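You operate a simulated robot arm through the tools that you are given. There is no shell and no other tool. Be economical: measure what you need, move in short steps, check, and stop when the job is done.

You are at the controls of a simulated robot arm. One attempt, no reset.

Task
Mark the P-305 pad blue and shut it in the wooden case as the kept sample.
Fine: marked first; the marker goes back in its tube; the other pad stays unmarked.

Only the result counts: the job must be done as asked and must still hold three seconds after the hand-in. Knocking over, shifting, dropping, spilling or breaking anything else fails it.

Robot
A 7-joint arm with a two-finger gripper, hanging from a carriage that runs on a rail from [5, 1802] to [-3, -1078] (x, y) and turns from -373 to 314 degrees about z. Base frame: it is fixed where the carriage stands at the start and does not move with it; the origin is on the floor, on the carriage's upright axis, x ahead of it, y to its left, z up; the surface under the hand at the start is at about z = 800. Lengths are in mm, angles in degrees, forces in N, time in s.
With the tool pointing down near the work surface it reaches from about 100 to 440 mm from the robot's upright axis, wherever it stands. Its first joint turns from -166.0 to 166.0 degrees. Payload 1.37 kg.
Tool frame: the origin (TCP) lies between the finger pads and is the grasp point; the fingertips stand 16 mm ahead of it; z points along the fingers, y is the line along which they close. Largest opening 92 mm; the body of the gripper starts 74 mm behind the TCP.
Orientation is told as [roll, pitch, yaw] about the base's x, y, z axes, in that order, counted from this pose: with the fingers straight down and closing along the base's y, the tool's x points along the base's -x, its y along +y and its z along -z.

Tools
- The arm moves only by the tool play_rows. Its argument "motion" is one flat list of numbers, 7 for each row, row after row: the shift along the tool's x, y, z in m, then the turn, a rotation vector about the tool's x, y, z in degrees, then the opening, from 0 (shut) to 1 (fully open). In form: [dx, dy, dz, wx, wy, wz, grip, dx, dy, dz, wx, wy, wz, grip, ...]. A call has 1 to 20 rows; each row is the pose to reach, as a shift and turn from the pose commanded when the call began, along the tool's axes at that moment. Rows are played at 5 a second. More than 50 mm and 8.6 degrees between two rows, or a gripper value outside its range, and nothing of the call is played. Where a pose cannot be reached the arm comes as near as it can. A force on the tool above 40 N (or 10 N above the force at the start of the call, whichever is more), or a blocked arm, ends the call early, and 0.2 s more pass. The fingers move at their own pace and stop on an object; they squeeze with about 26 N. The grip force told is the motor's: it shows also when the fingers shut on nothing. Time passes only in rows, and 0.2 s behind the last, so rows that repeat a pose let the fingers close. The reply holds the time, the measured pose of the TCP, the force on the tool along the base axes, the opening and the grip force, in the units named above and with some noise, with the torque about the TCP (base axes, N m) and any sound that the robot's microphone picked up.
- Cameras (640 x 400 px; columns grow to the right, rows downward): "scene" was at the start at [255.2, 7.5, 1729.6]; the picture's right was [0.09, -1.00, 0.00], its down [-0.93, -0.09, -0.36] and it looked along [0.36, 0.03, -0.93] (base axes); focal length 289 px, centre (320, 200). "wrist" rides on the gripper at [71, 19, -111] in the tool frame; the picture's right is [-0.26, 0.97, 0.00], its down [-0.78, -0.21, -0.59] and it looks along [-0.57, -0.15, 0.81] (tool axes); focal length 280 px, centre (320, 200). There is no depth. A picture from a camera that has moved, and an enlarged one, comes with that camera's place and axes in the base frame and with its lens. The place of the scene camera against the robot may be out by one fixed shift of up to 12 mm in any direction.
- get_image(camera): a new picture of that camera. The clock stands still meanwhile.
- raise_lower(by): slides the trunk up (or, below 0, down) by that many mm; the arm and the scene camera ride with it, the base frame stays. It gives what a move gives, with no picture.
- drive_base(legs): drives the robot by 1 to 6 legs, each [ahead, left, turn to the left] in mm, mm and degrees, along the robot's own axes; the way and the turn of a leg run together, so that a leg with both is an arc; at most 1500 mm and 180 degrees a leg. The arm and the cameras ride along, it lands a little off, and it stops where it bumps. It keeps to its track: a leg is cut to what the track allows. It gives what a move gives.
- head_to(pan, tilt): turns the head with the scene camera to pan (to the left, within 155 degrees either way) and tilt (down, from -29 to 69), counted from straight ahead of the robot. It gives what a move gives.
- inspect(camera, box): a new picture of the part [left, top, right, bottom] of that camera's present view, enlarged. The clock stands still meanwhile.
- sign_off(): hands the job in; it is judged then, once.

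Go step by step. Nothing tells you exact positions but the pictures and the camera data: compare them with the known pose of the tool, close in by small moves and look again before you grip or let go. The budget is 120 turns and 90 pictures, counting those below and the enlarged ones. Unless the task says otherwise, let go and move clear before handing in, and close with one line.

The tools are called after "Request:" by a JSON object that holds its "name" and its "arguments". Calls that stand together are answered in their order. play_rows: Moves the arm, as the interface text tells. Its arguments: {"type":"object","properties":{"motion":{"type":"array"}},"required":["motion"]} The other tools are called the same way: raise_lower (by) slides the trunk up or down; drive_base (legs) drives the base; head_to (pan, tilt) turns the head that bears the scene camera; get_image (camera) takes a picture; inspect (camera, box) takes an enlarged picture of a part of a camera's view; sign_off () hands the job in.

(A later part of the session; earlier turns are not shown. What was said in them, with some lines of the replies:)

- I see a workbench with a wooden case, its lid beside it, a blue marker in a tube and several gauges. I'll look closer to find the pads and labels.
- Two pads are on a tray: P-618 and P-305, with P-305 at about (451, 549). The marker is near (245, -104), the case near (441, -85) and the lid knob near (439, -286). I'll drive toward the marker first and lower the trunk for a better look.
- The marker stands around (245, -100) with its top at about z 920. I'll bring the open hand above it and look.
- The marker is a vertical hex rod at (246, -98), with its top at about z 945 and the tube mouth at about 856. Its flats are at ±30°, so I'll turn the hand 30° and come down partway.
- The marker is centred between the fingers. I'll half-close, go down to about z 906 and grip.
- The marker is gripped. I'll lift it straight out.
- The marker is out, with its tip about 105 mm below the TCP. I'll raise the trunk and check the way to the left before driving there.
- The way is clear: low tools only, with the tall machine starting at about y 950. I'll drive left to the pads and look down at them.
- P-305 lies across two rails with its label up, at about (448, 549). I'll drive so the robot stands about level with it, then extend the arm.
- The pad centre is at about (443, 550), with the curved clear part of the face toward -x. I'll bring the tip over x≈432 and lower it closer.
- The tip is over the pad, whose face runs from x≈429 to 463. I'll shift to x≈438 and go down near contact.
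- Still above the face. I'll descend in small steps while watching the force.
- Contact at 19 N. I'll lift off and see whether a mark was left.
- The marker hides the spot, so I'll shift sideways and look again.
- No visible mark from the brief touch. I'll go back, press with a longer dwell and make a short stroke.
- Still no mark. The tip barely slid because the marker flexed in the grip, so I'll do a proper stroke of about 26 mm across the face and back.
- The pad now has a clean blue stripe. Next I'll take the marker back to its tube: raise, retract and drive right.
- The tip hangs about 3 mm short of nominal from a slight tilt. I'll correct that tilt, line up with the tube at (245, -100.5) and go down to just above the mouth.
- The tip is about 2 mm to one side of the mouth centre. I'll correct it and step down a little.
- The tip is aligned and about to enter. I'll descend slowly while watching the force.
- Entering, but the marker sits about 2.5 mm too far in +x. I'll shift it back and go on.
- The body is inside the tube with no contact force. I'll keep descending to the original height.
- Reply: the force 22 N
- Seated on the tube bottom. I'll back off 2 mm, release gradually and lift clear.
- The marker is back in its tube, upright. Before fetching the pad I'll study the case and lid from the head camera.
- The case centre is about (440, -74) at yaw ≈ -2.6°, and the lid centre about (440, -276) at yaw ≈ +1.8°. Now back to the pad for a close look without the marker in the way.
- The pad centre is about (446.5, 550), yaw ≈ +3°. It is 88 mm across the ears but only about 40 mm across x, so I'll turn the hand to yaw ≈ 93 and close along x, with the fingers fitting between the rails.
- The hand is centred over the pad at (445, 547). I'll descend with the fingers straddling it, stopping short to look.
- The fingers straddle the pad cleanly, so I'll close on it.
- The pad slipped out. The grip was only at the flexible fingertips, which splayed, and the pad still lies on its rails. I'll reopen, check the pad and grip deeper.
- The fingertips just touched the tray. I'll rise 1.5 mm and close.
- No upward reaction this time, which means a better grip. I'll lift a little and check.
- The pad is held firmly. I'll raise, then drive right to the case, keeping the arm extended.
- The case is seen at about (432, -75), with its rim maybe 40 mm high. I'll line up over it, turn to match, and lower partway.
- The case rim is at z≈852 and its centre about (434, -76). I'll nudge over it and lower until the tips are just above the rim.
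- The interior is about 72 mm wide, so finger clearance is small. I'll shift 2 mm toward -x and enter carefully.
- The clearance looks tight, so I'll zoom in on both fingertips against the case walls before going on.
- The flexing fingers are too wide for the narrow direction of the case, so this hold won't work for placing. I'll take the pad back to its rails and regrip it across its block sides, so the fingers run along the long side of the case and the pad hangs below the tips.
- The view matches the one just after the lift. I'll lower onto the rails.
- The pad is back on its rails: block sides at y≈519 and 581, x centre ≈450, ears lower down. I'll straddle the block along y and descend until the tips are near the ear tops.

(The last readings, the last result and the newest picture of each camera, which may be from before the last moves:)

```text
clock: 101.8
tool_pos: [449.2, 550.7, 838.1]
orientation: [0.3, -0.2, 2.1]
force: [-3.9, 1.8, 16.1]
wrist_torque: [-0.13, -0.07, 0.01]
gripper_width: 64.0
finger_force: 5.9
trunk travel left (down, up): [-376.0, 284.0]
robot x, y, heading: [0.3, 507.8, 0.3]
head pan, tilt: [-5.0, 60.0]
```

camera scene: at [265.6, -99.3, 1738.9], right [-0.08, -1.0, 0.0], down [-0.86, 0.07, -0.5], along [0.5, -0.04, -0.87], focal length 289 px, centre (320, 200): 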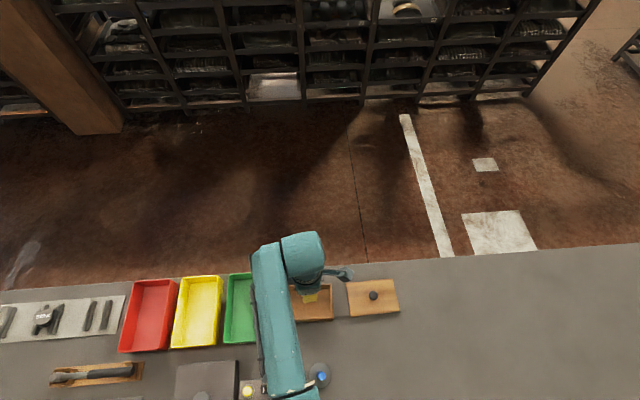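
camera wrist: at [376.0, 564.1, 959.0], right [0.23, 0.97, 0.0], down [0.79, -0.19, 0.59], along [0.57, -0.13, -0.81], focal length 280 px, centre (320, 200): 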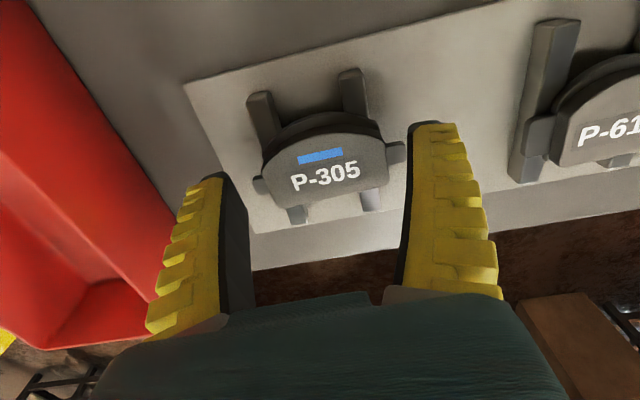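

Tips are on the ears. I'll back off 3 mm so they just clear, close on the block and test with a small lift.

Request:
{"name": "play_rows", "arguments": {"motion": [0, 0, -0.0028, 0, 0, 0, 0.68, 0, 0, -0.0028, 0, 0, 0, 0.6, 0, 0, -0.0028, 0, 0, 0, 0.5, 0, 0, -0.0028, 0, 0, 0, 0.2, 0, 0, -0.0028, 0, 0, 0, 0, 0, 0, -0.0028, 0, 0, 0, 0, 0, 0, -0.0028, 0, 0, 0, 0]}}

Request:
{"name": "inspect", "arguments": {"camera": "wrist", "box": [190, 70, 450, 240]}}

```text
clock: 103.4
tool_pos: [449.1, 550.4, 839.2]
orientation: [0.4, 0.1, 2.1]
force: [0.2, 0.2, 5.1]
wrist_torque: [-0.04, 0.12, -0.01]
gripper_width: 59.4
finger_force: 25.9
trunk travel left (down, up): [-376.0, 284.0]
robot x, y, heading: [4.4, 513.5, 0.2]
head pan, tilt: [-5.0, 60.0]
```

```text
2.35 times, centred on (320, 155) of wrist
camera zoom: at [376.4, 565.3, 950.6], right [0.23, 0.97, 0.0], down [0.79, -0.19, 0.59], along [0.57, -0.13, -0.81], focal length 660 px, centre (320, 306)
```

zoom: 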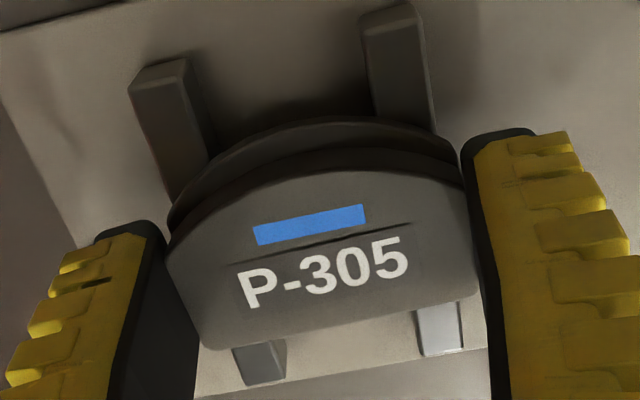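

Width is 59.4 with only a small upward reaction. I'll do a small test lift.

Request:
{"name": "play_rows", "arguments": {"motion": [0, 0, -0.001, 0, 0, 0, 0, 0, 0, -0.003, 0, 0, 0, 0, 0, 0, -0.006, 0, 0, 0, 0, 0, 0, -0.006, 0, 0, 0, 0]}}

Request:
{"name": "inspect", "arguments": {"camera": "wrist", "box": [190, 70, 450, 240]}}

```text
clock: 104.4
tool_pos: [447.9, 549.2, 845.1]
orientation: [0.3, 0.2, 2.1]
force: [0.0, 0.6, -2.1]
wrist_torque: [0.02, -0.03, 0.01]
gripper_width: 57.6
finger_force: 25.5
trunk travel left (down, up): [-376.0, 284.0]
robot x, y, heading: [2.0, 511.5, 0.1]
head pan, tilt: [-5.0, 60.0]
```

```text
2.35 times, centred on (320, 155) of wrist
camera zoom: at [375.8, 564.7, 956.6], right [0.23, 0.97, 0.0], down [0.79, -0.19, 0.59], along [0.57, -0.13, -0.81], focal length 660 px, centre (320, 306)
```

zoom: 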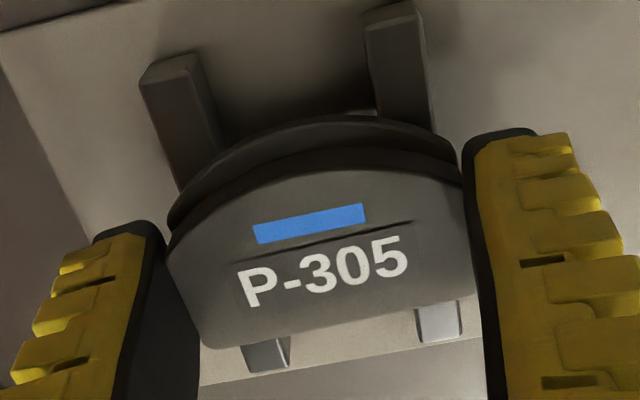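

The pad rises with the hand. I'll lift more and dwell to check for creep.

Request:
{"name": "play_rows", "arguments": {"motion": [0, 0, -0.01, 0, 0, 0, 0, 0, 0, -0.02, 0, 0, 0, 0, 0, 0, -0.03, 0, 0, 0, 0, 0, 0, -0.03, 0, 0, 0, 0, 0, 0, -0.03, 0, 0, 0, 0, 0, 0, -0.03, 0, 0, 0, 0, 0, 0, -0.03, 0, 0, 0, 0]}}

Request:
{"name": "get_image", "arguments": {"camera": "wrist"}}

```text
clock: 106.0
tool_pos: [447.5, 549.6, 875.1]
orientation: [0.3, 0.1, 2.1]
force: [-0.4, 0.3, -2.9]
wrist_torque: [-0.02, 0.0, -0.01]
gripper_width: 57.4
finger_force: 25.7
trunk travel left (down, up): [-376.0, 284.0]
robot x, y, heading: [1.7, 514.7, 0.4]
head pan, tilt: [-5.0, 60.0]
```

```text
20 pictures are left
camera wrist: at [375.8, 565.3, 986.0], right [0.23, 0.97, 0.0], down [0.79, -0.19, 0.59], along [0.57, -0.13, -0.81], focal length 280 px, centre (320, 200)
```

wrist: 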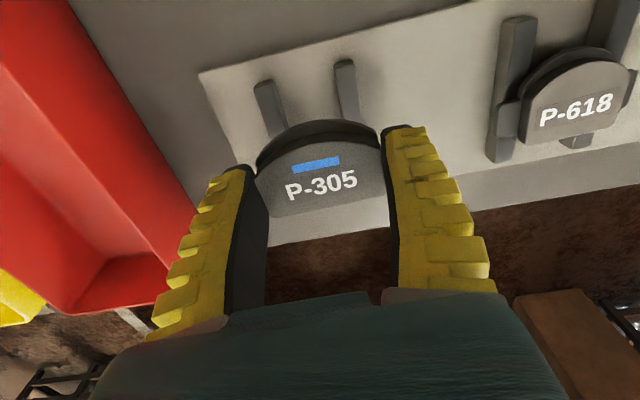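

The hold is stable. Back to the case.

Request:
{"name": "raise_lower", "arguments": {"by": 120}}

Request:
{"name": "drive_base", "arguments": {"legs": [[0, -310, 0], [0, -310, 0]]}}

Request:
{"name": "get_image", "arguments": {"camera": "wrist"}}

```text
clock: 107.5
tool_pos: [447.6, 549.0, 994.0]
orientation: [0.3, 0.1, 2.1]
force: [-0.4, -0.3, -1.5]
wrist_torque: [0.01, -0.01, -0.03]
gripper_width: 57.4
finger_force: 25.7
trunk travel left (down, up): [-496.0, 164.0]
robot x, y, heading: [-1.3, 513.1, 0.1]
head pan, tilt: [-5.0, 60.0]
```

```text
clock: 111.3
tool_pos: [446.8, -71.3, 995.3]
orientation: [0.4, 0.1, 2.2]
force: [0.7, -0.2, -2.0]
wrist_torque: [-0.01, 0.01, -0.02]
gripper_width: 57.0
finger_force: 25.8
trunk travel left (down, up): [-496.0, 164.0]
robot x, y, heading: [4.4, -110.1, 0.2]
head pan, tilt: [-5.0, 60.0]
```

```text
19 pictures are left
camera wrist: at [374.0, -56.3, 1106.1], right [0.22, 0.97, 0.0], down [0.79, -0.18, 0.59], along [0.57, -0.13, -0.81], focal length 280 px, centre (320, 200)
```

wrist: 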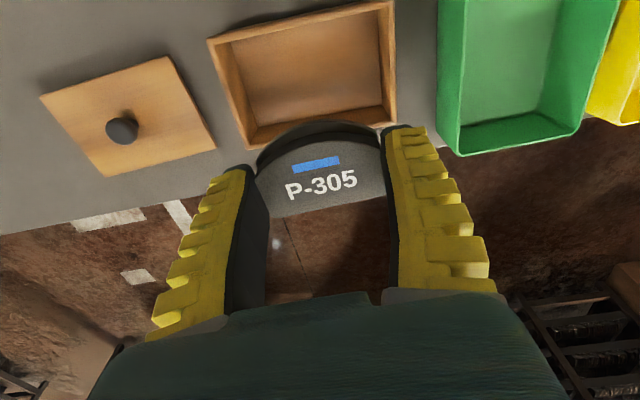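

The case centre is confirmed at about (433, -78), yaw -2.7°. I'll align the pad centre over it and lower to just above the rim.

Request:
{"name": "play_rows", "arguments": {"motion": [0.005, -0.003, 0, 0, 0, 2.5, 0, 0.01, -0.0058, 0, 0, 0, 4.9, 0, 0.01, -0.0058, 0, 0, 0, 4.9, 0]}}

Request:
{"name": "raise_lower", "arguments": {"by": -105}}

Request:
{"name": "get_image", "arguments": {"camera": "wrist"}}

```text
clock: 112.1
tool_pos: [435.6, -78.1, 992.6]
orientation: [0.2, 0.2, -2.7]
force: [0.5, -0.1, -1.9]
wrist_torque: [-0.03, -0.01, 0.01]
gripper_width: 56.8
finger_force: 26.0
trunk travel left (down, up): [-496.0, 164.0]
robot x, y, heading: [1.4, -109.9, 0.4]
head pan, tilt: [-5.0, 60.0]
```

```text
clock: 113.5
tool_pos: [436.6, -77.2, 890.0]
orientation: [0.4, 0.2, -2.8]
force: [0.1, 1.0, -1.7]
wrist_torque: [-0.01, 0.0, 0.05]
gripper_width: 56.6
finger_force: 26.1
trunk travel left (down, up): [-391.0, 269.0]
robot x, y, heading: [0.1, -112.6, 0.5]
head pan, tilt: [-5.0, 60.0]
```

```text
18 pictures are left
camera wrist: at [365.6, -57.1, 1001.1], right [0.31, 0.95, 0.0], down [0.77, -0.25, 0.59], along [0.56, -0.18, -0.81], focal length 280 px, centre (320, 200)
```

wrist: 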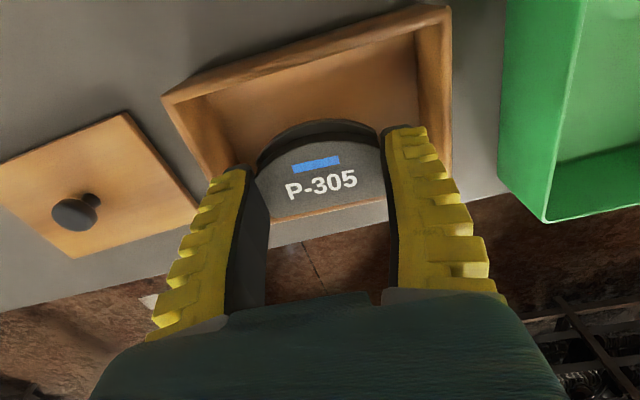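

Aligned. I'll descend into the case.

Request:
{"name": "play_rows", "arguments": {"motion": [0, 0, 0.012, 0, 0, 0, 0, 0, 0, 0.024, 0, 0, 0, 0, 0, 0, 0.034, 0, 0, 0, 0, 0, 0, 0.042, 0, 0, 0, 0]}}

Request:
{"name": "get_image", "arguments": {"camera": "wrist"}}

```text
clock: 114.5
tool_pos: [435.0, -77.7, 846.8]
orientation: [0.3, 0.0, -2.6]
force: [0.3, -0.5, -1.5]
wrist_torque: [0.03, -0.02, 0.0]
gripper_width: 56.8
finger_force: 26.1
trunk travel left (down, up): [-391.0, 269.0]
robot x, y, heading: [-3.2, -110.3, 0.5]
head pan, tilt: [-5.0, 60.0]
```

```text
17 pictures are left
camera wrist: at [364.8, -56.3, 958.8], right [0.31, 0.95, 0.0], down [0.77, -0.25, 0.59], along [0.56, -0.18, -0.81], focal length 280 px, centre (320, 200)
```

wrist: 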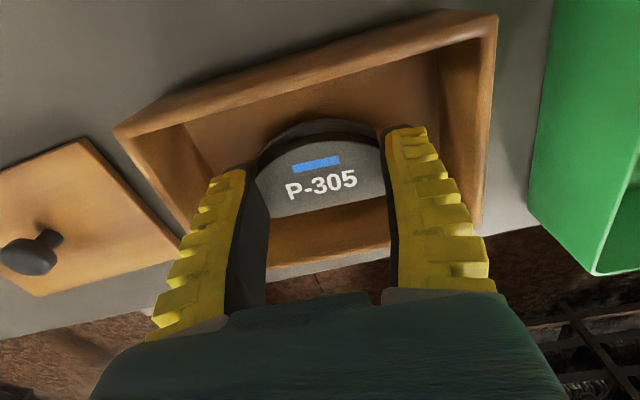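

Well inside with room all round. I'll step down to the floor while watching the force.

Request:
{"name": "play_rows", "arguments": {"motion": [0, 0, 0.004, 0, 0, 0, 0, 0, 0, 0.008, 0, 0, 0, 0, 0, 0, 0.011, 0, 0, 0, 0]}}

Request:
{"name": "play_rows", "arguments": {"motion": [0, 0, 0.0015, 0, 0, 0, 0, 0, 0, 0.003, 0, 0, 0, 0]}}

```text
clock: 115.2
tool_pos: [435.8, -77.0, 835.7]
orientation: [0.4, 0.0, -2.7]
force: [-0.5, 0.3, -2.4]
wrist_torque: [0.01, 0.0, 0.01]
gripper_width: 56.3
finger_force: 25.6
trunk travel left (down, up): [-391.0, 269.0]
robot x, y, heading: [-0.7, -106.5, 0.3]
head pan, tilt: [-5.0, 60.0]
```

```text
clock: 115.8
tool_pos: [436.2, -78.2, 833.0]
orientation: [0.3, 0.1, -2.7]
force: [-0.1, -0.2, -2.1]
wrist_torque: [-0.01, -0.01, 0.0]
gripper_width: 56.6
finger_force: 25.5
trunk travel left (down, up): [-391.0, 269.0]
robot x, y, heading: [0.2, -110.6, 0.2]
head pan, tilt: [-5.0, 60.0]
```

Request:
{"name": "play_rows", "arguments": {"motion": [0, 0, 0.0015, 0, 0, 0, 0, 0, 0, 0.003, 0, 0, 0, 0]}}

Request:
{"name": "play_rows", "arguments": {"motion": [0, 0, 0.0015, 0, 0, 0, 0, 0, 0, 0.0025, 0, 0, 0, 0]}}

```text
clock: 116.5
tool_pos: [435.4, -78.3, 829.4]
orientation: [0.3, 0.2, -2.7]
force: [0.4, 0.0, -1.7]
wrist_torque: [-0.04, -0.01, 0.0]
gripper_width: 56.6
finger_force: 26.3
trunk travel left (down, up): [-391.0, 269.0]
robot x, y, heading: [4.9, -113.2, 0.6]
head pan, tilt: [-5.0, 60.0]
```

```text
clock: 117.0
tool_pos: [437.1, -77.7, 828.4]
orientation: [0.4, 0.0, -2.7]
force: [-2.1, 0.4, 7.1]
wrist_torque: [0.04, 0.19, 0.0]
gripper_width: 57.2
finger_force: 26.2
trunk travel left (down, up): [-391.0, 269.0]
robot x, y, heading: [3.3, -110.0, 0.0]
head pan, tilt: [-5.0, 60.0]
```

Contact with the floor at 7 N. I'll release gradually, open a little and rise out.

Request:
{"name": "play_rows", "arguments": {"motion": [0, 0, -0.001, 0, 0, 0, 0.62, 0, 0, -0.001, 0, 0, 0, 0.66, 0, 0, -0.001, 0, 0, 0, 0.7, 0, 0, -0.001, 0, 0, 0, 0.72, 0, 0, -0.001, 0, 0, 0, 0.72, 0, 0, -0.012, 0, 0, 0, 0.72, 0, 0, -0.03, 0, 0, 0, 0.72, 0, 0, -0.06, 0, 0, 0, 0.72, 0, 0, -0.1, 0, 0, 0, 0.72, 0, 0, -0.1, 0, 0, 0, 0.72]}}

Request:
{"name": "get_image", "arguments": {"camera": "wrist"}}

```text
clock: 119.2
tool_pos: [436.8, -78.5, 929.9]
orientation: [0.2, 0.2, -2.6]
force: [-0.3, 0.6, 0.7]
wrist_torque: [-0.01, 0.0, 0.01]
gripper_width: 68.2
finger_force: 1.6
trunk travel left (down, up): [-391.0, 269.0]
robot x, y, heading: [-1.0, -113.5, 0.7]
head pan, tilt: [-5.0, 60.0]
```

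```text
16 pictures are left
camera wrist: at [366.8, -57.2, 1040.7], right [0.31, 0.95, 0.0], down [0.77, -0.25, 0.59], along [0.56, -0.18, -0.81], focal length 280 px, centre (320, 200)
```

wrist: 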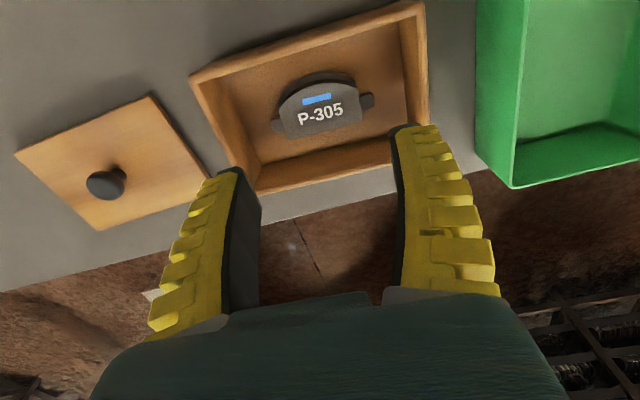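

The pad is flat in the case with the blue mark up. Now the lid: its knob is at about (436, -275), so I'll drive over it.

Request:
{"name": "drive_base", "arguments": {"legs": [[0, -197, 0]]}}

Request:
{"name": "get_image", "arguments": {"camera": "wrist"}}

```text
clock: 120.8
tool_pos: [436.1, -275.9, 927.9]
orientation: [0.4, 0.2, -3.0]
force: [-0.7, 0.0, 0.4]
wrist_torque: [0.02, 0.02, 0.01]
gripper_width: 68.6
finger_force: 2.0
trunk travel left (down, up): [-391.0, 269.0]
robot x, y, heading: [-2.1, -302.7, -0.1]
head pan, tilt: [-5.0, 60.0]
```

```text
15 pictures are left
camera wrist: at [366.5, -254.3, 1040.4], right [0.31, 0.95, 0.0], down [0.77, -0.25, 0.59], along [0.56, -0.18, -0.81], focal length 280 px, centre (320, 200)
```

wrist: 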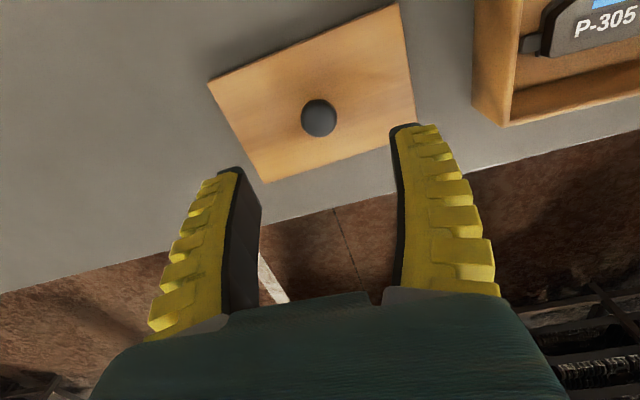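

The knob top is at about (438, -278, 831), and the lid is 150×98, matching the case. I'll descend around the knob.

Request:
{"name": "play_rows", "arguments": {"motion": [-0.002, -0.0017, 0, 0, 0, 0, 0.55, -0.002, -0.0017, 0.03, 0, 0, 0, 0.55, -0.002, -0.0017, 0.06, 0, 0, 0, 0.55, -0.002, -0.0017, 0.082, 0, 0, 0, 0.55, -0.002, -0.0017, 0.082, 0, 0, 0, 0.55]}}

Request:
{"name": "inspect", "arguments": {"camera": "wrist", "box": [190, 70, 450, 240]}}

```text
clock: 122.0
tool_pos: [437.8, -277.4, 847.1]
orientation: [0.2, 0.0, -3.0]
force: [-0.8, 0.3, -0.2]
wrist_torque: [-0.03, 0.02, 0.0]
gripper_width: 53.6
finger_force: 1.8
trunk travel left (down, up): [-391.0, 269.0]
robot x, y, heading: [-0.2, -307.0, 0.1]
head pan, tilt: [-5.0, 60.0]
```

```text
2.35 times, centred on (320, 155) of wrist
camera zoom: at [366.8, -255.7, 958.5], right [0.31, 0.95, 0.0], down [0.77, -0.25, 0.59], along [0.56, -0.18, -0.81], focal length 660 px, centre (320, 306)
```

zoom: 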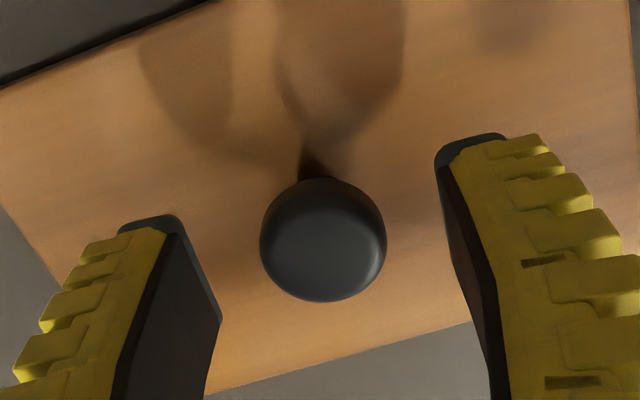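

Request:
{"name": "play_rows", "arguments": {"motion": [0, 0, 0.009, 0, 0, 0, 0.55, 0, 0, 0.016, 0, 0, 0, 0.55, 0, 0, 0.019, 0, 0, 0, 0.55]}}

Request:
{"name": "play_rows", "arguments": {"motion": [0, 0, 0.001, 0, 0, 0, 0.55, 0, 0, 0.002, 0, 0, 0, 0.55]}}

```text
clock: 122.8
tool_pos: [438.5, -276.7, 826.9]
orientation: [0.3, 0.1, -2.9]
force: [-0.4, -0.5, 0.8]
wrist_torque: [0.01, -0.02, -0.01]
gripper_width: 53.5
finger_force: 1.8
trunk travel left (down, up): [-391.0, 269.0]
robot x, y, heading: [3.9, -305.6, -0.0]
head pan, tilt: [-5.0, 60.0]
```

```text
clock: 123.4
tool_pos: [441.5, -276.1, 828.5]
orientation: [0.3, -0.2, -3.0]
force: [-1.2, 1.1, 11.1]
wrist_torque: [-0.06, 0.05, -0.03]
gripper_width: 48.2
finger_force: 0.1
trunk travel left (down, up): [-391.0, 269.0]
robot x, y, heading: [-0.5, -308.0, -0.0]
head pan, tilt: [-5.0, 60.0]
```

The tips touch the lid top at about z 812. I'll back off 3.5 mm and close on the knob.

Request:
{"name": "play_rows", "arguments": {"motion": [0, 0, -0.0037, 0, 0, 0, 0.5, 0, 0, -0.0037, 0, 0, 0, 0.4, 0, 0, -0.0037, 0, 0, 0, 0.2, 0, 0, -0.0037, 0, 0, 0, 0, 0, 0, -0.0037, 0, 0, 0, 0, 0, 0, -0.0037, 0, 0, 0, 0]}}

Request:
{"name": "play_rows", "arguments": {"motion": [0, 0, -0.002, 0, 0, 0, 0, 0, 0, -0.006, 0, 0, 0, 0, 0, 0, -0.012, 0, 0, 0, 0, 0, 0, -0.02, 0, 0, 0, 0, 0, 0, -0.02, 0, 0, 0, 0]}}

Request:
{"name": "get_image", "arguments": {"camera": "wrist"}}

```text
clock: 124.8
tool_pos: [437.9, -277.2, 829.3]
orientation: [0.3, 0.1, -3.0]
force: [0.6, 0.4, -0.7]
wrist_torque: [0.0, 0.01, -0.01]
gripper_width: 18.2
finger_force: 26.0
trunk travel left (down, up): [-391.0, 269.0]
robot x, y, heading: [-0.9, -306.4, 0.0]
head pan, tilt: [-5.0, 60.0]
```

```text
clock: 126.0
tool_pos: [440.2, -277.2, 849.3]
orientation: [0.2, 0.0, -3.0]
force: [0.0, -0.1, -0.3]
wrist_torque: [-0.01, 0.02, 0.02]
gripper_width: 17.6
finger_force: 26.0
trunk travel left (down, up): [-391.0, 269.0]
robot x, y, heading: [-0.2, -306.4, 0.1]
head pan, tilt: [-5.0, 60.0]
```

```text
13 pictures are left
camera wrist: at [368.8, -255.1, 961.3], right [0.31, 0.95, 0.0], down [0.77, -0.25, 0.59], along [0.56, -0.18, -0.81], focal length 280 px, centre (320, 200)
```

wrist: 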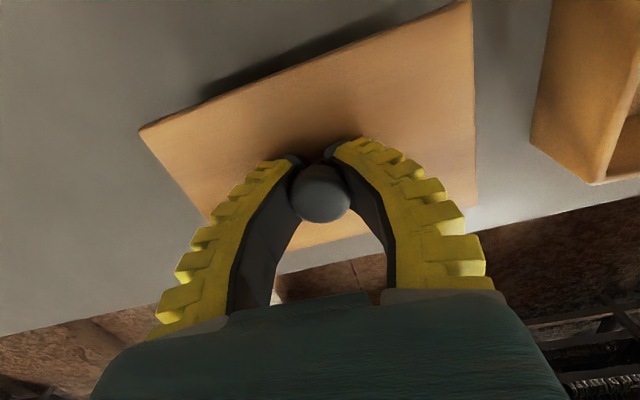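

The lid is held level. I'll raise it and drive left over the case.

Request:
{"name": "play_rows", "arguments": {"motion": [0, 0, -0.025, 0, 0, 1, 0, 0, 0, -0.05, 0, 0, 2.2, 0, 0, 0, -0.075, 0, 0, 3.4, 0, 0, 0, -0.08, 0, 0, 4.3, 0, 0, 0, -0.08, 0, 0, 4.3, 0]}}

Request:
{"name": "drive_base", "arguments": {"legs": [[0, 199, 0]]}}

Request:
{"name": "get_image", "arguments": {"camera": "wrist"}}

```text
clock: 127.2
tool_pos: [439.0, -278.5, 929.8]
orientation: [0.3, 0.0, -7.3]
force: [-0.6, 0.1, -1.0]
wrist_torque: [-0.01, 0.01, -0.02]
gripper_width: 17.6
finger_force: 26.3
trunk travel left (down, up): [-391.0, 269.0]
robot x, y, heading: [1.9, -309.2, 0.1]
head pan, tilt: [-5.0, 60.0]
```

```text
clock: 128.8
tool_pos: [439.5, -80.9, 928.9]
orientation: [0.4, 0.2, -7.3]
force: [-0.2, -0.1, -0.6]
wrist_torque: [0.01, 0.0, 0.03]
gripper_width: 17.2
finger_force: 26.6
trunk travel left (down, up): [-391.0, 269.0]
robot x, y, heading: [2.0, -114.4, -0.1]
head pan, tilt: [-5.0, 60.0]
```

```text
12 pictures are left
camera wrist: at [370.9, -53.9, 1041.5], right [0.38, 0.92, 0.0], down [0.75, -0.31, 0.59], along [0.54, -0.22, -0.81], focal length 280 px, centre (320, 200)
```

wrist: 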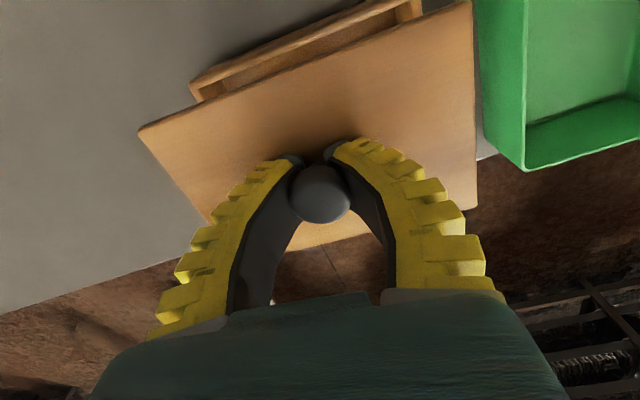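

The lid is over the case, about 6 mm too far in x. I'll correct that and lower close to the rim.

Request:
{"name": "play_rows", "arguments": {"motion": [0.0061, 0.0015, 0, 0, 0, -0.6, 0, 0.0061, 0.0015, 0.015, 0, 0, -0.6, 0, 0.0061, 0.0015, 0.033, 0, 0, -0.6, 0, 0.0061, 0.0015, 0.033, 0, 0, -0.6, 0]}}

Request:
{"name": "get_image", "arguments": {"camera": "wrist"}}

Request:
{"name": "inspect", "arguments": {"camera": "scene", "box": [230, 250, 410, 370]}}

```text
clock: 129.8
tool_pos: [431.9, -78.7, 897.1]
orientation: [0.3, 0.2, -6.6]
force: [0.5, -0.4, -1.0]
wrist_torque: [0.03, -0.05, -0.03]
gripper_width: 17.1
finger_force: 26.2
trunk travel left (down, up): [-391.0, 269.0]
robot x, y, heading: [1.2, -112.9, 0.3]
head pan, tilt: [-5.0, 60.0]
```

```text
11 pictures are left
camera wrist: at [363.7, -52.0, 1008.0], right [0.37, 0.93, 0.0], down [0.75, -0.3, 0.59], along [0.55, -0.21, -0.81], focal length 280 px, centre (320, 200)
```

wrist: 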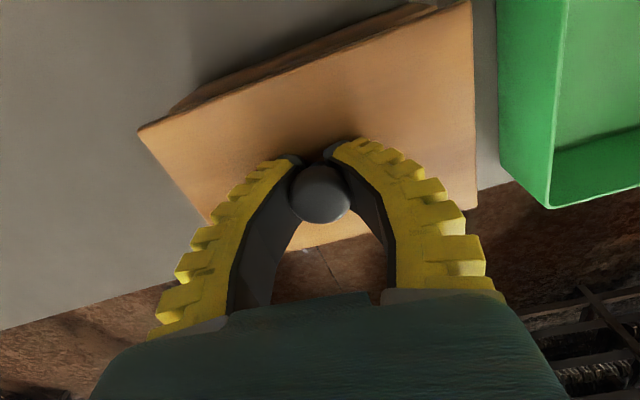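

```text
3.33 times, centred on (320, 310) of scene
camera zoom: at [265.6, -113.3, 1585.9], right [-0.09, -1.0, 0.0], down [-0.86, 0.07, -0.5], along [0.5, -0.04, -0.87], focal length 962 px, centre (320, -167)
```

zoom: 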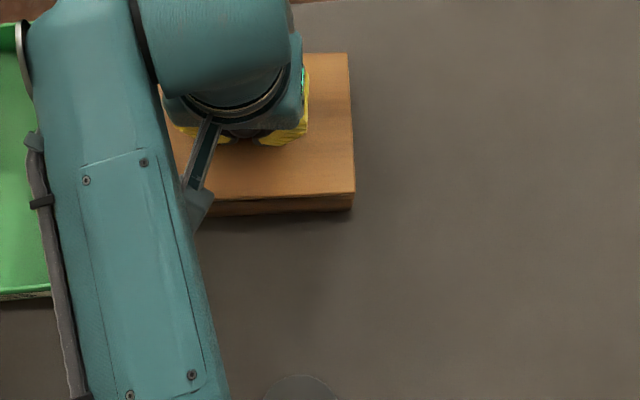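

The lid lines up with the case within about 1 mm. I'll lower to contact.

Request:
{"name": "play_rows", "arguments": {"motion": [0, -0.0005, 0.005, 0, 0, -0.3, 0, 0, -0.0005, 0.01, 0, 0, -0.3, 0, 0, -0.0005, 0.013, 0, 0, -0.3, 0]}}

Request:
{"name": "play_rows", "arguments": {"motion": [0, 0, 0.0015, 0, 0, 0, 0, 0, 0, 0.003, 0, 0, 0, 0]}}

```text
clock: 130.6
tool_pos: [431.7, -78.8, 884.1]
orientation: [0.3, 0.1, -6.3]
force: [0.7, 0.8, -0.9]
wrist_torque: [0.02, 0.01, -0.02]
gripper_width: 17.2
finger_force: 25.8
trunk travel left (down, up): [-391.0, 269.0]
robot x, y, heading: [1.5, -111.2, 0.1]
head pan, tilt: [-5.0, 60.0]
```

```text
clock: 131.2
tool_pos: [433.2, -78.6, 880.3]
orientation: [0.3, 0.1, -6.4]
force: [-0.4, -0.1, -0.7]
wrist_torque: [0.0, 0.03, -0.01]
gripper_width: 17.0
finger_force: 25.6
trunk travel left (down, up): [-391.0, 269.0]
robot x, y, heading: [-1.0, -111.9, -0.0]
head pan, tilt: [-5.0, 60.0]
```

Request:
{"name": "play_rows", "arguments": {"motion": [0, 0, 0.0015, 0, 0, 0, 0, 0, 0, 0.003, 0, 0, 0, 0]}}

Request:
{"name": "play_rows", "arguments": {"motion": [0, 0, 0.0015, 0, 0, 0, 0, 0, 0, 0.003, 0, 0, 0, 0]}}

```text
clock: 131.8
tool_pos: [433.3, -78.6, 877.2]
orientation: [0.3, 0.1, -6.2]
force: [0.1, -0.7, -0.1]
wrist_torque: [-0.01, 0.02, 0.01]
gripper_width: 17.1
finger_force: 26.1
trunk travel left (down, up): [-391.0, 269.0]
robot x, y, heading: [-2.8, -110.4, 0.1]
head pan, tilt: [-5.0, 60.0]
```

```text
clock: 132.4
tool_pos: [432.6, -79.3, 874.9]
orientation: [0.3, 0.1, -6.3]
force: [0.0, 0.4, -1.2]
wrist_torque: [0.0, -0.04, 0.0]
gripper_width: 17.4
finger_force: 26.4
trunk travel left (down, up): [-391.0, 269.0]
robot x, y, heading: [-1.3, -108.5, 0.1]
head pan, tilt: [-5.0, 60.0]
```

Request:
{"name": "play_rows", "arguments": {"motion": [0, 0, 0.0015, 0, 0, 0, 0, 0, 0, 0.003, 0, 0, 0, 0]}}

Request:
{"name": "get_image", "arguments": {"camera": "wrist"}}

```text
clock: 133.0
tool_pos: [433.4, -78.5, 871.6]
orientation: [0.3, 0.1, -6.3]
force: [-0.6, 0.3, 0.1]
wrist_torque: [-0.05, -0.02, 0.01]
gripper_width: 17.1
finger_force: 25.5
trunk travel left (down, up): [-391.0, 269.0]
robot x, y, heading: [2.1, -108.9, -0.3]
head pan, tilt: [-5.0, 60.0]
```

```text
9 pictures are left
camera wrist: at [364.5, -53.3, 983.7], right [0.37, 0.93, 0.0], down [0.75, -0.3, 0.59], along [0.55, -0.21, -0.81], focal length 280 px, centre (320, 200)
```

wrist: 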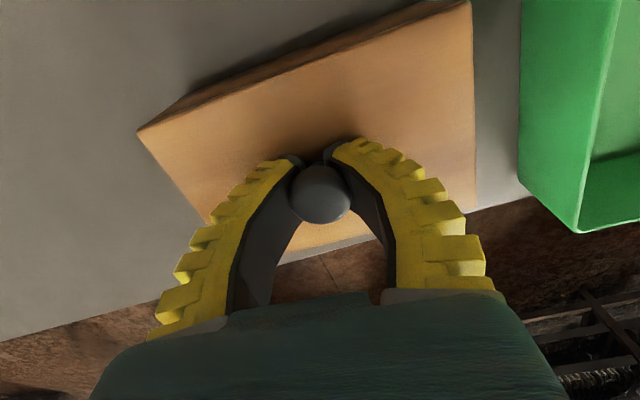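

Request:
{"name": "play_rows", "arguments": {"motion": [0, 0, 0.0015, 0, 0, 0, 0, 0, 0, 0.003, 0, 0, 0, 0]}}

Request:
{"name": "inspect", "arguments": {"camera": "wrist", "box": [110, 0, 490, 150]}}

```text
clock: 133.6
tool_pos: [433.8, -79.6, 869.7]
orientation: [0.2, 0.0, -6.3]
force: [-2.8, 0.4, 7.8]
wrist_torque: [-0.25, -0.29, -0.08]
gripper_width: 17.4
finger_force: 25.9
trunk travel left (down, up): [-391.0, 269.0]
robot x, y, heading: [4.5, -108.3, -0.1]
head pan, tilt: [-5.0, 60.0]
```

```text
1.68 times, centred on (300, 75) of wrist
camera zoom: at [365.1, -53.0, 981.7], right [0.37, 0.93, 0.0], down [0.75, -0.3, 0.59], along [0.55, -0.21, -0.81], focal length 472 px, centre (354, 410)
```

zoom: 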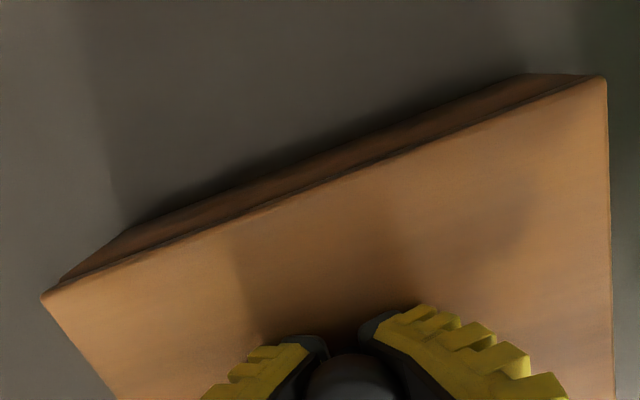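

Contact at 8 N. The near corners show the lid about 2.5 mm too far toward -y, so I'll lift slightly, shift and set down again.

Request:
{"name": "play_rows", "arguments": {"motion": [0, 0, -0.004, 0, 0, 0, 0, 0.0003, 0.0013, -0.004, 0, 0, 0, 0, 0.0003, 0.0025, -0.004, 0, 0, 0, 0, 0.0003, 0.0025, -0.002, 0, 0, 0, 0, 0.0003, 0.0025, -0.0005, 0, 0, 0, 0]}}

Request:
{"name": "inspect", "arguments": {"camera": "wrist", "box": [110, 0, 490, 150]}}

```text
clock: 134.8
tool_pos: [434.4, -77.3, 870.9]
orientation: [0.4, 0.0, -6.3]
force: [-1.4, -1.0, 4.3]
wrist_torque: [-0.27, -0.18, -0.08]
gripper_width: 17.3
finger_force: 26.3
trunk travel left (down, up): [-391.0, 269.0]
robot x, y, heading: [1.4, -110.1, 0.0]
head pan, tilt: [-5.0, 60.0]
```

```text
1.68 times, centred on (300, 75) of wrist
camera zoom: at [365.4, -50.4, 981.7], right [0.37, 0.93, 0.0], down [0.75, -0.3, 0.59], along [0.55, -0.21, -0.81], focal length 472 px, centre (354, 410)
```

zoom: 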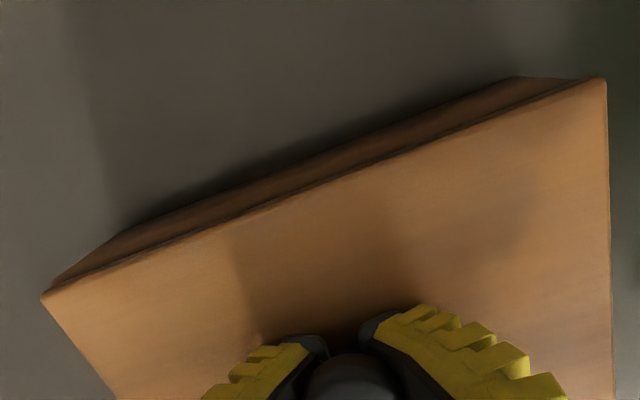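

Request:
{"name": "play_rows", "arguments": {"motion": [0, 0, 0.001, 0, 0, 0, 0, 0, 0, 0.0022, 0, 0, 0, 0]}}

```text
clock: 135.4
tool_pos: [434.3, -76.6, 868.7]
orientation: [0.3, -0.1, -6.4]
force: [-7.0, -1.7, 20.5]
wrist_torque: [-0.15, -0.13, 0.05]
gripper_width: 17.1
finger_force: 26.4
trunk travel left (down, up): [-391.0, 269.0]
robot x, y, heading: [0.1, -111.9, -0.2]
head pan, tilt: [-5.0, 60.0]
```

Firm, even contact, so the lid is seated. I'll ease off, open gently and rise.

Request:
{"name": "play_rows", "arguments": {"motion": [0, 0, -0.0025, 0, 0, 0, 0, 0, 0, -0.0025, 0, 0, 0, 0.25, 0, 0, -0.0025, 0, 0, 0, 0.35, 0, 0, -0.0025, 0, 0, 0, 0.5, 0, 0, -0.0025, 0, 0, 0, 0.55, 0, 0, -0.015, 0, 0, 0, 0.55, 0, 0, -0.04, 0, 0, 0, 0.55, 0, 0, -0.08, 0, 0, 0, 0.55, 0, 0, -0.11, 0, 0, 0, 0.55]}}

Request:
{"name": "get_image", "arguments": {"camera": "wrist"}}

```text
clock: 137.4
tool_pos: [434.1, -75.8, 976.3]
orientation: [0.4, 0.2, -6.3]
force: [-0.6, 0.0, -0.7]
wrist_torque: [0.03, -0.01, 0.01]
gripper_width: 53.4
finger_force: 2.1
trunk travel left (down, up): [-391.0, 269.0]
robot x, y, heading: [1.3, -106.4, 0.1]
head pan, tilt: [-5.0, 60.0]
```

```text
6 pictures are left
camera wrist: at [365.0, -50.5, 1088.1], right [0.37, 0.93, 0.0], down [0.75, -0.3, 0.59], along [0.55, -0.21, -0.81], focal length 280 px, centre (320, 200)
```

wrist: 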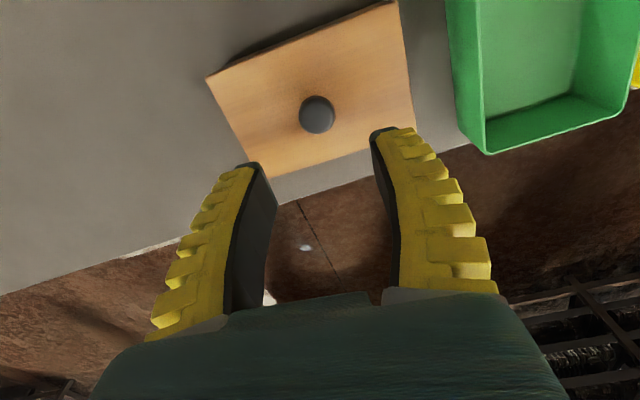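

The lid sits on the case. I'll raise, move aside and take a last look at everything.

Request:
{"name": "raise_lower", "arguments": {"by": 120}}

Request:
{"name": "drive_base", "arguments": {"legs": [[0, -260, 0]]}}

Request:
{"name": "head_to", "arguments": {"pan": 35, "tilt": 55}}

Request:
{"name": "get_image", "arguments": {"camera": "scene"}}

```text
clock: 138.9
tool_pos: [433.1, -75.8, 1096.5]
orientation: [0.3, 0.0, -6.3]
force: [0.6, -0.4, -0.3]
wrist_torque: [0.02, -0.02, 0.02]
gripper_width: 53.4
finger_force: 2.2
trunk travel left (down, up): [-511.0, 149.0]
robot x, y, heading: [2.0, -111.8, 0.3]
head pan, tilt: [-5.0, 60.0]
```

```text
clock: 140.8
tool_pos: [433.8, -336.0, 1096.9]
orientation: [0.2, 0.1, -6.6]
force: [-0.3, 0.5, 0.4]
wrist_torque: [0.03, 0.03, -0.02]
gripper_width: 53.5
finger_force: 2.0
trunk travel left (down, up): [-511.0, 149.0]
robot x, y, heading: [-3.5, -368.7, -0.3]
head pan, tilt: [-5.0, 60.0]
```

```text
clock: 141.8
tool_pos: [435.1, -335.8, 1096.2]
orientation: [0.3, 0.1, -6.7]
force: [-1.0, 0.8, -0.9]
wrist_torque: [0.0, 0.01, 0.01]
gripper_width: 53.4
finger_force: 1.8
trunk travel left (down, up): [-511.0, 149.0]
robot x, y, heading: [-0.6, -365.2, -0.2]
head pan, tilt: [35.0, 55.0]
```

```text
5 pictures are left
camera scene: at [257.8, -324.3, 1712.0], right [0.57, -0.82, 0.0], down [-0.67, -0.47, -0.57], along [0.47, 0.33, -0.82], focal length 289 px, centre (320, 200)
```

scene: 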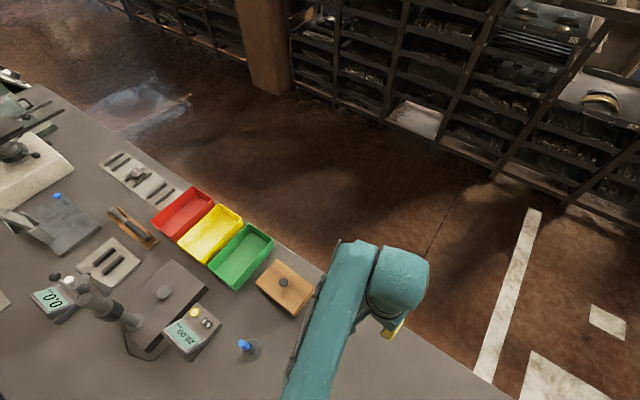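

Request:
{"name": "inspect", "arguments": {"camera": "scene", "box": [225, 250, 325, 365]}}

Request:
{"name": "inspect", "arguments": {"camera": "scene", "box": [90, 140, 190, 210]}}

```text
3.48 times, centred on (275, 308) of scene
camera zoom: at [257.8, -324.3, 1712.0], right [0.57, -0.82, 0.0], down [-0.67, -0.47, -0.57], along [0.47, 0.33, -0.82], focal length 1004 px, centre (476, -174)
```

zoom: 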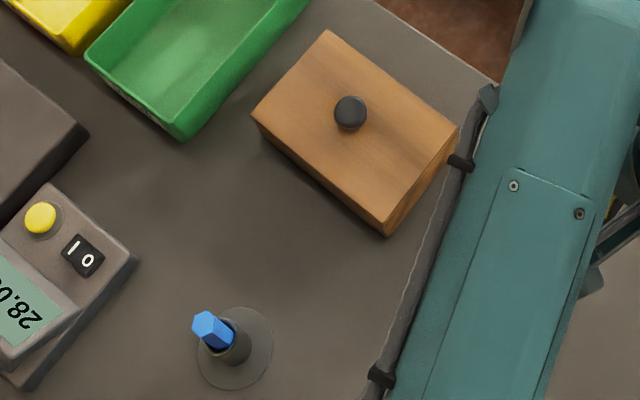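

```text
5.71 times, centred on (140, 175) of scene
camera zoom: at [257.8, -324.3, 1712.0], right [0.57, -0.82, 0.0], down [-0.67, -0.47, -0.57], along [0.47, 0.33, -0.82], focal length 1649 px, centre (1349, 343)
```

zoom: 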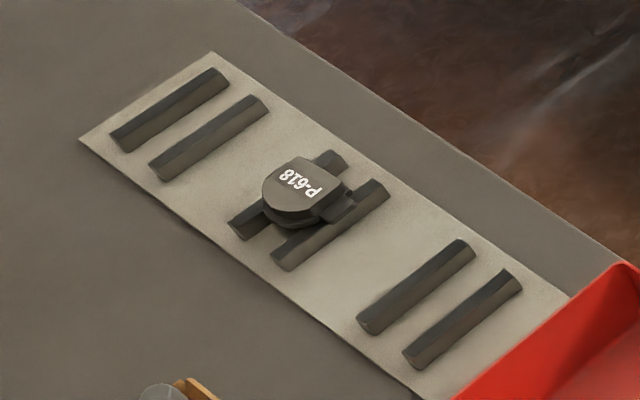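

The lid sits flush on the case, the marker stands in its tube, and P-618 is unmarked and where it was. Everything else is undisturbed, so I'm handing in.

Request:
{"name": "sign_off", "arguments": {}}

```text
The job is handed in.
```

The P-305 pad has a blue stripe and is shut in the wooden case with the lid flush. The marker is back in its tube, and P-618 is unmarked in its place.
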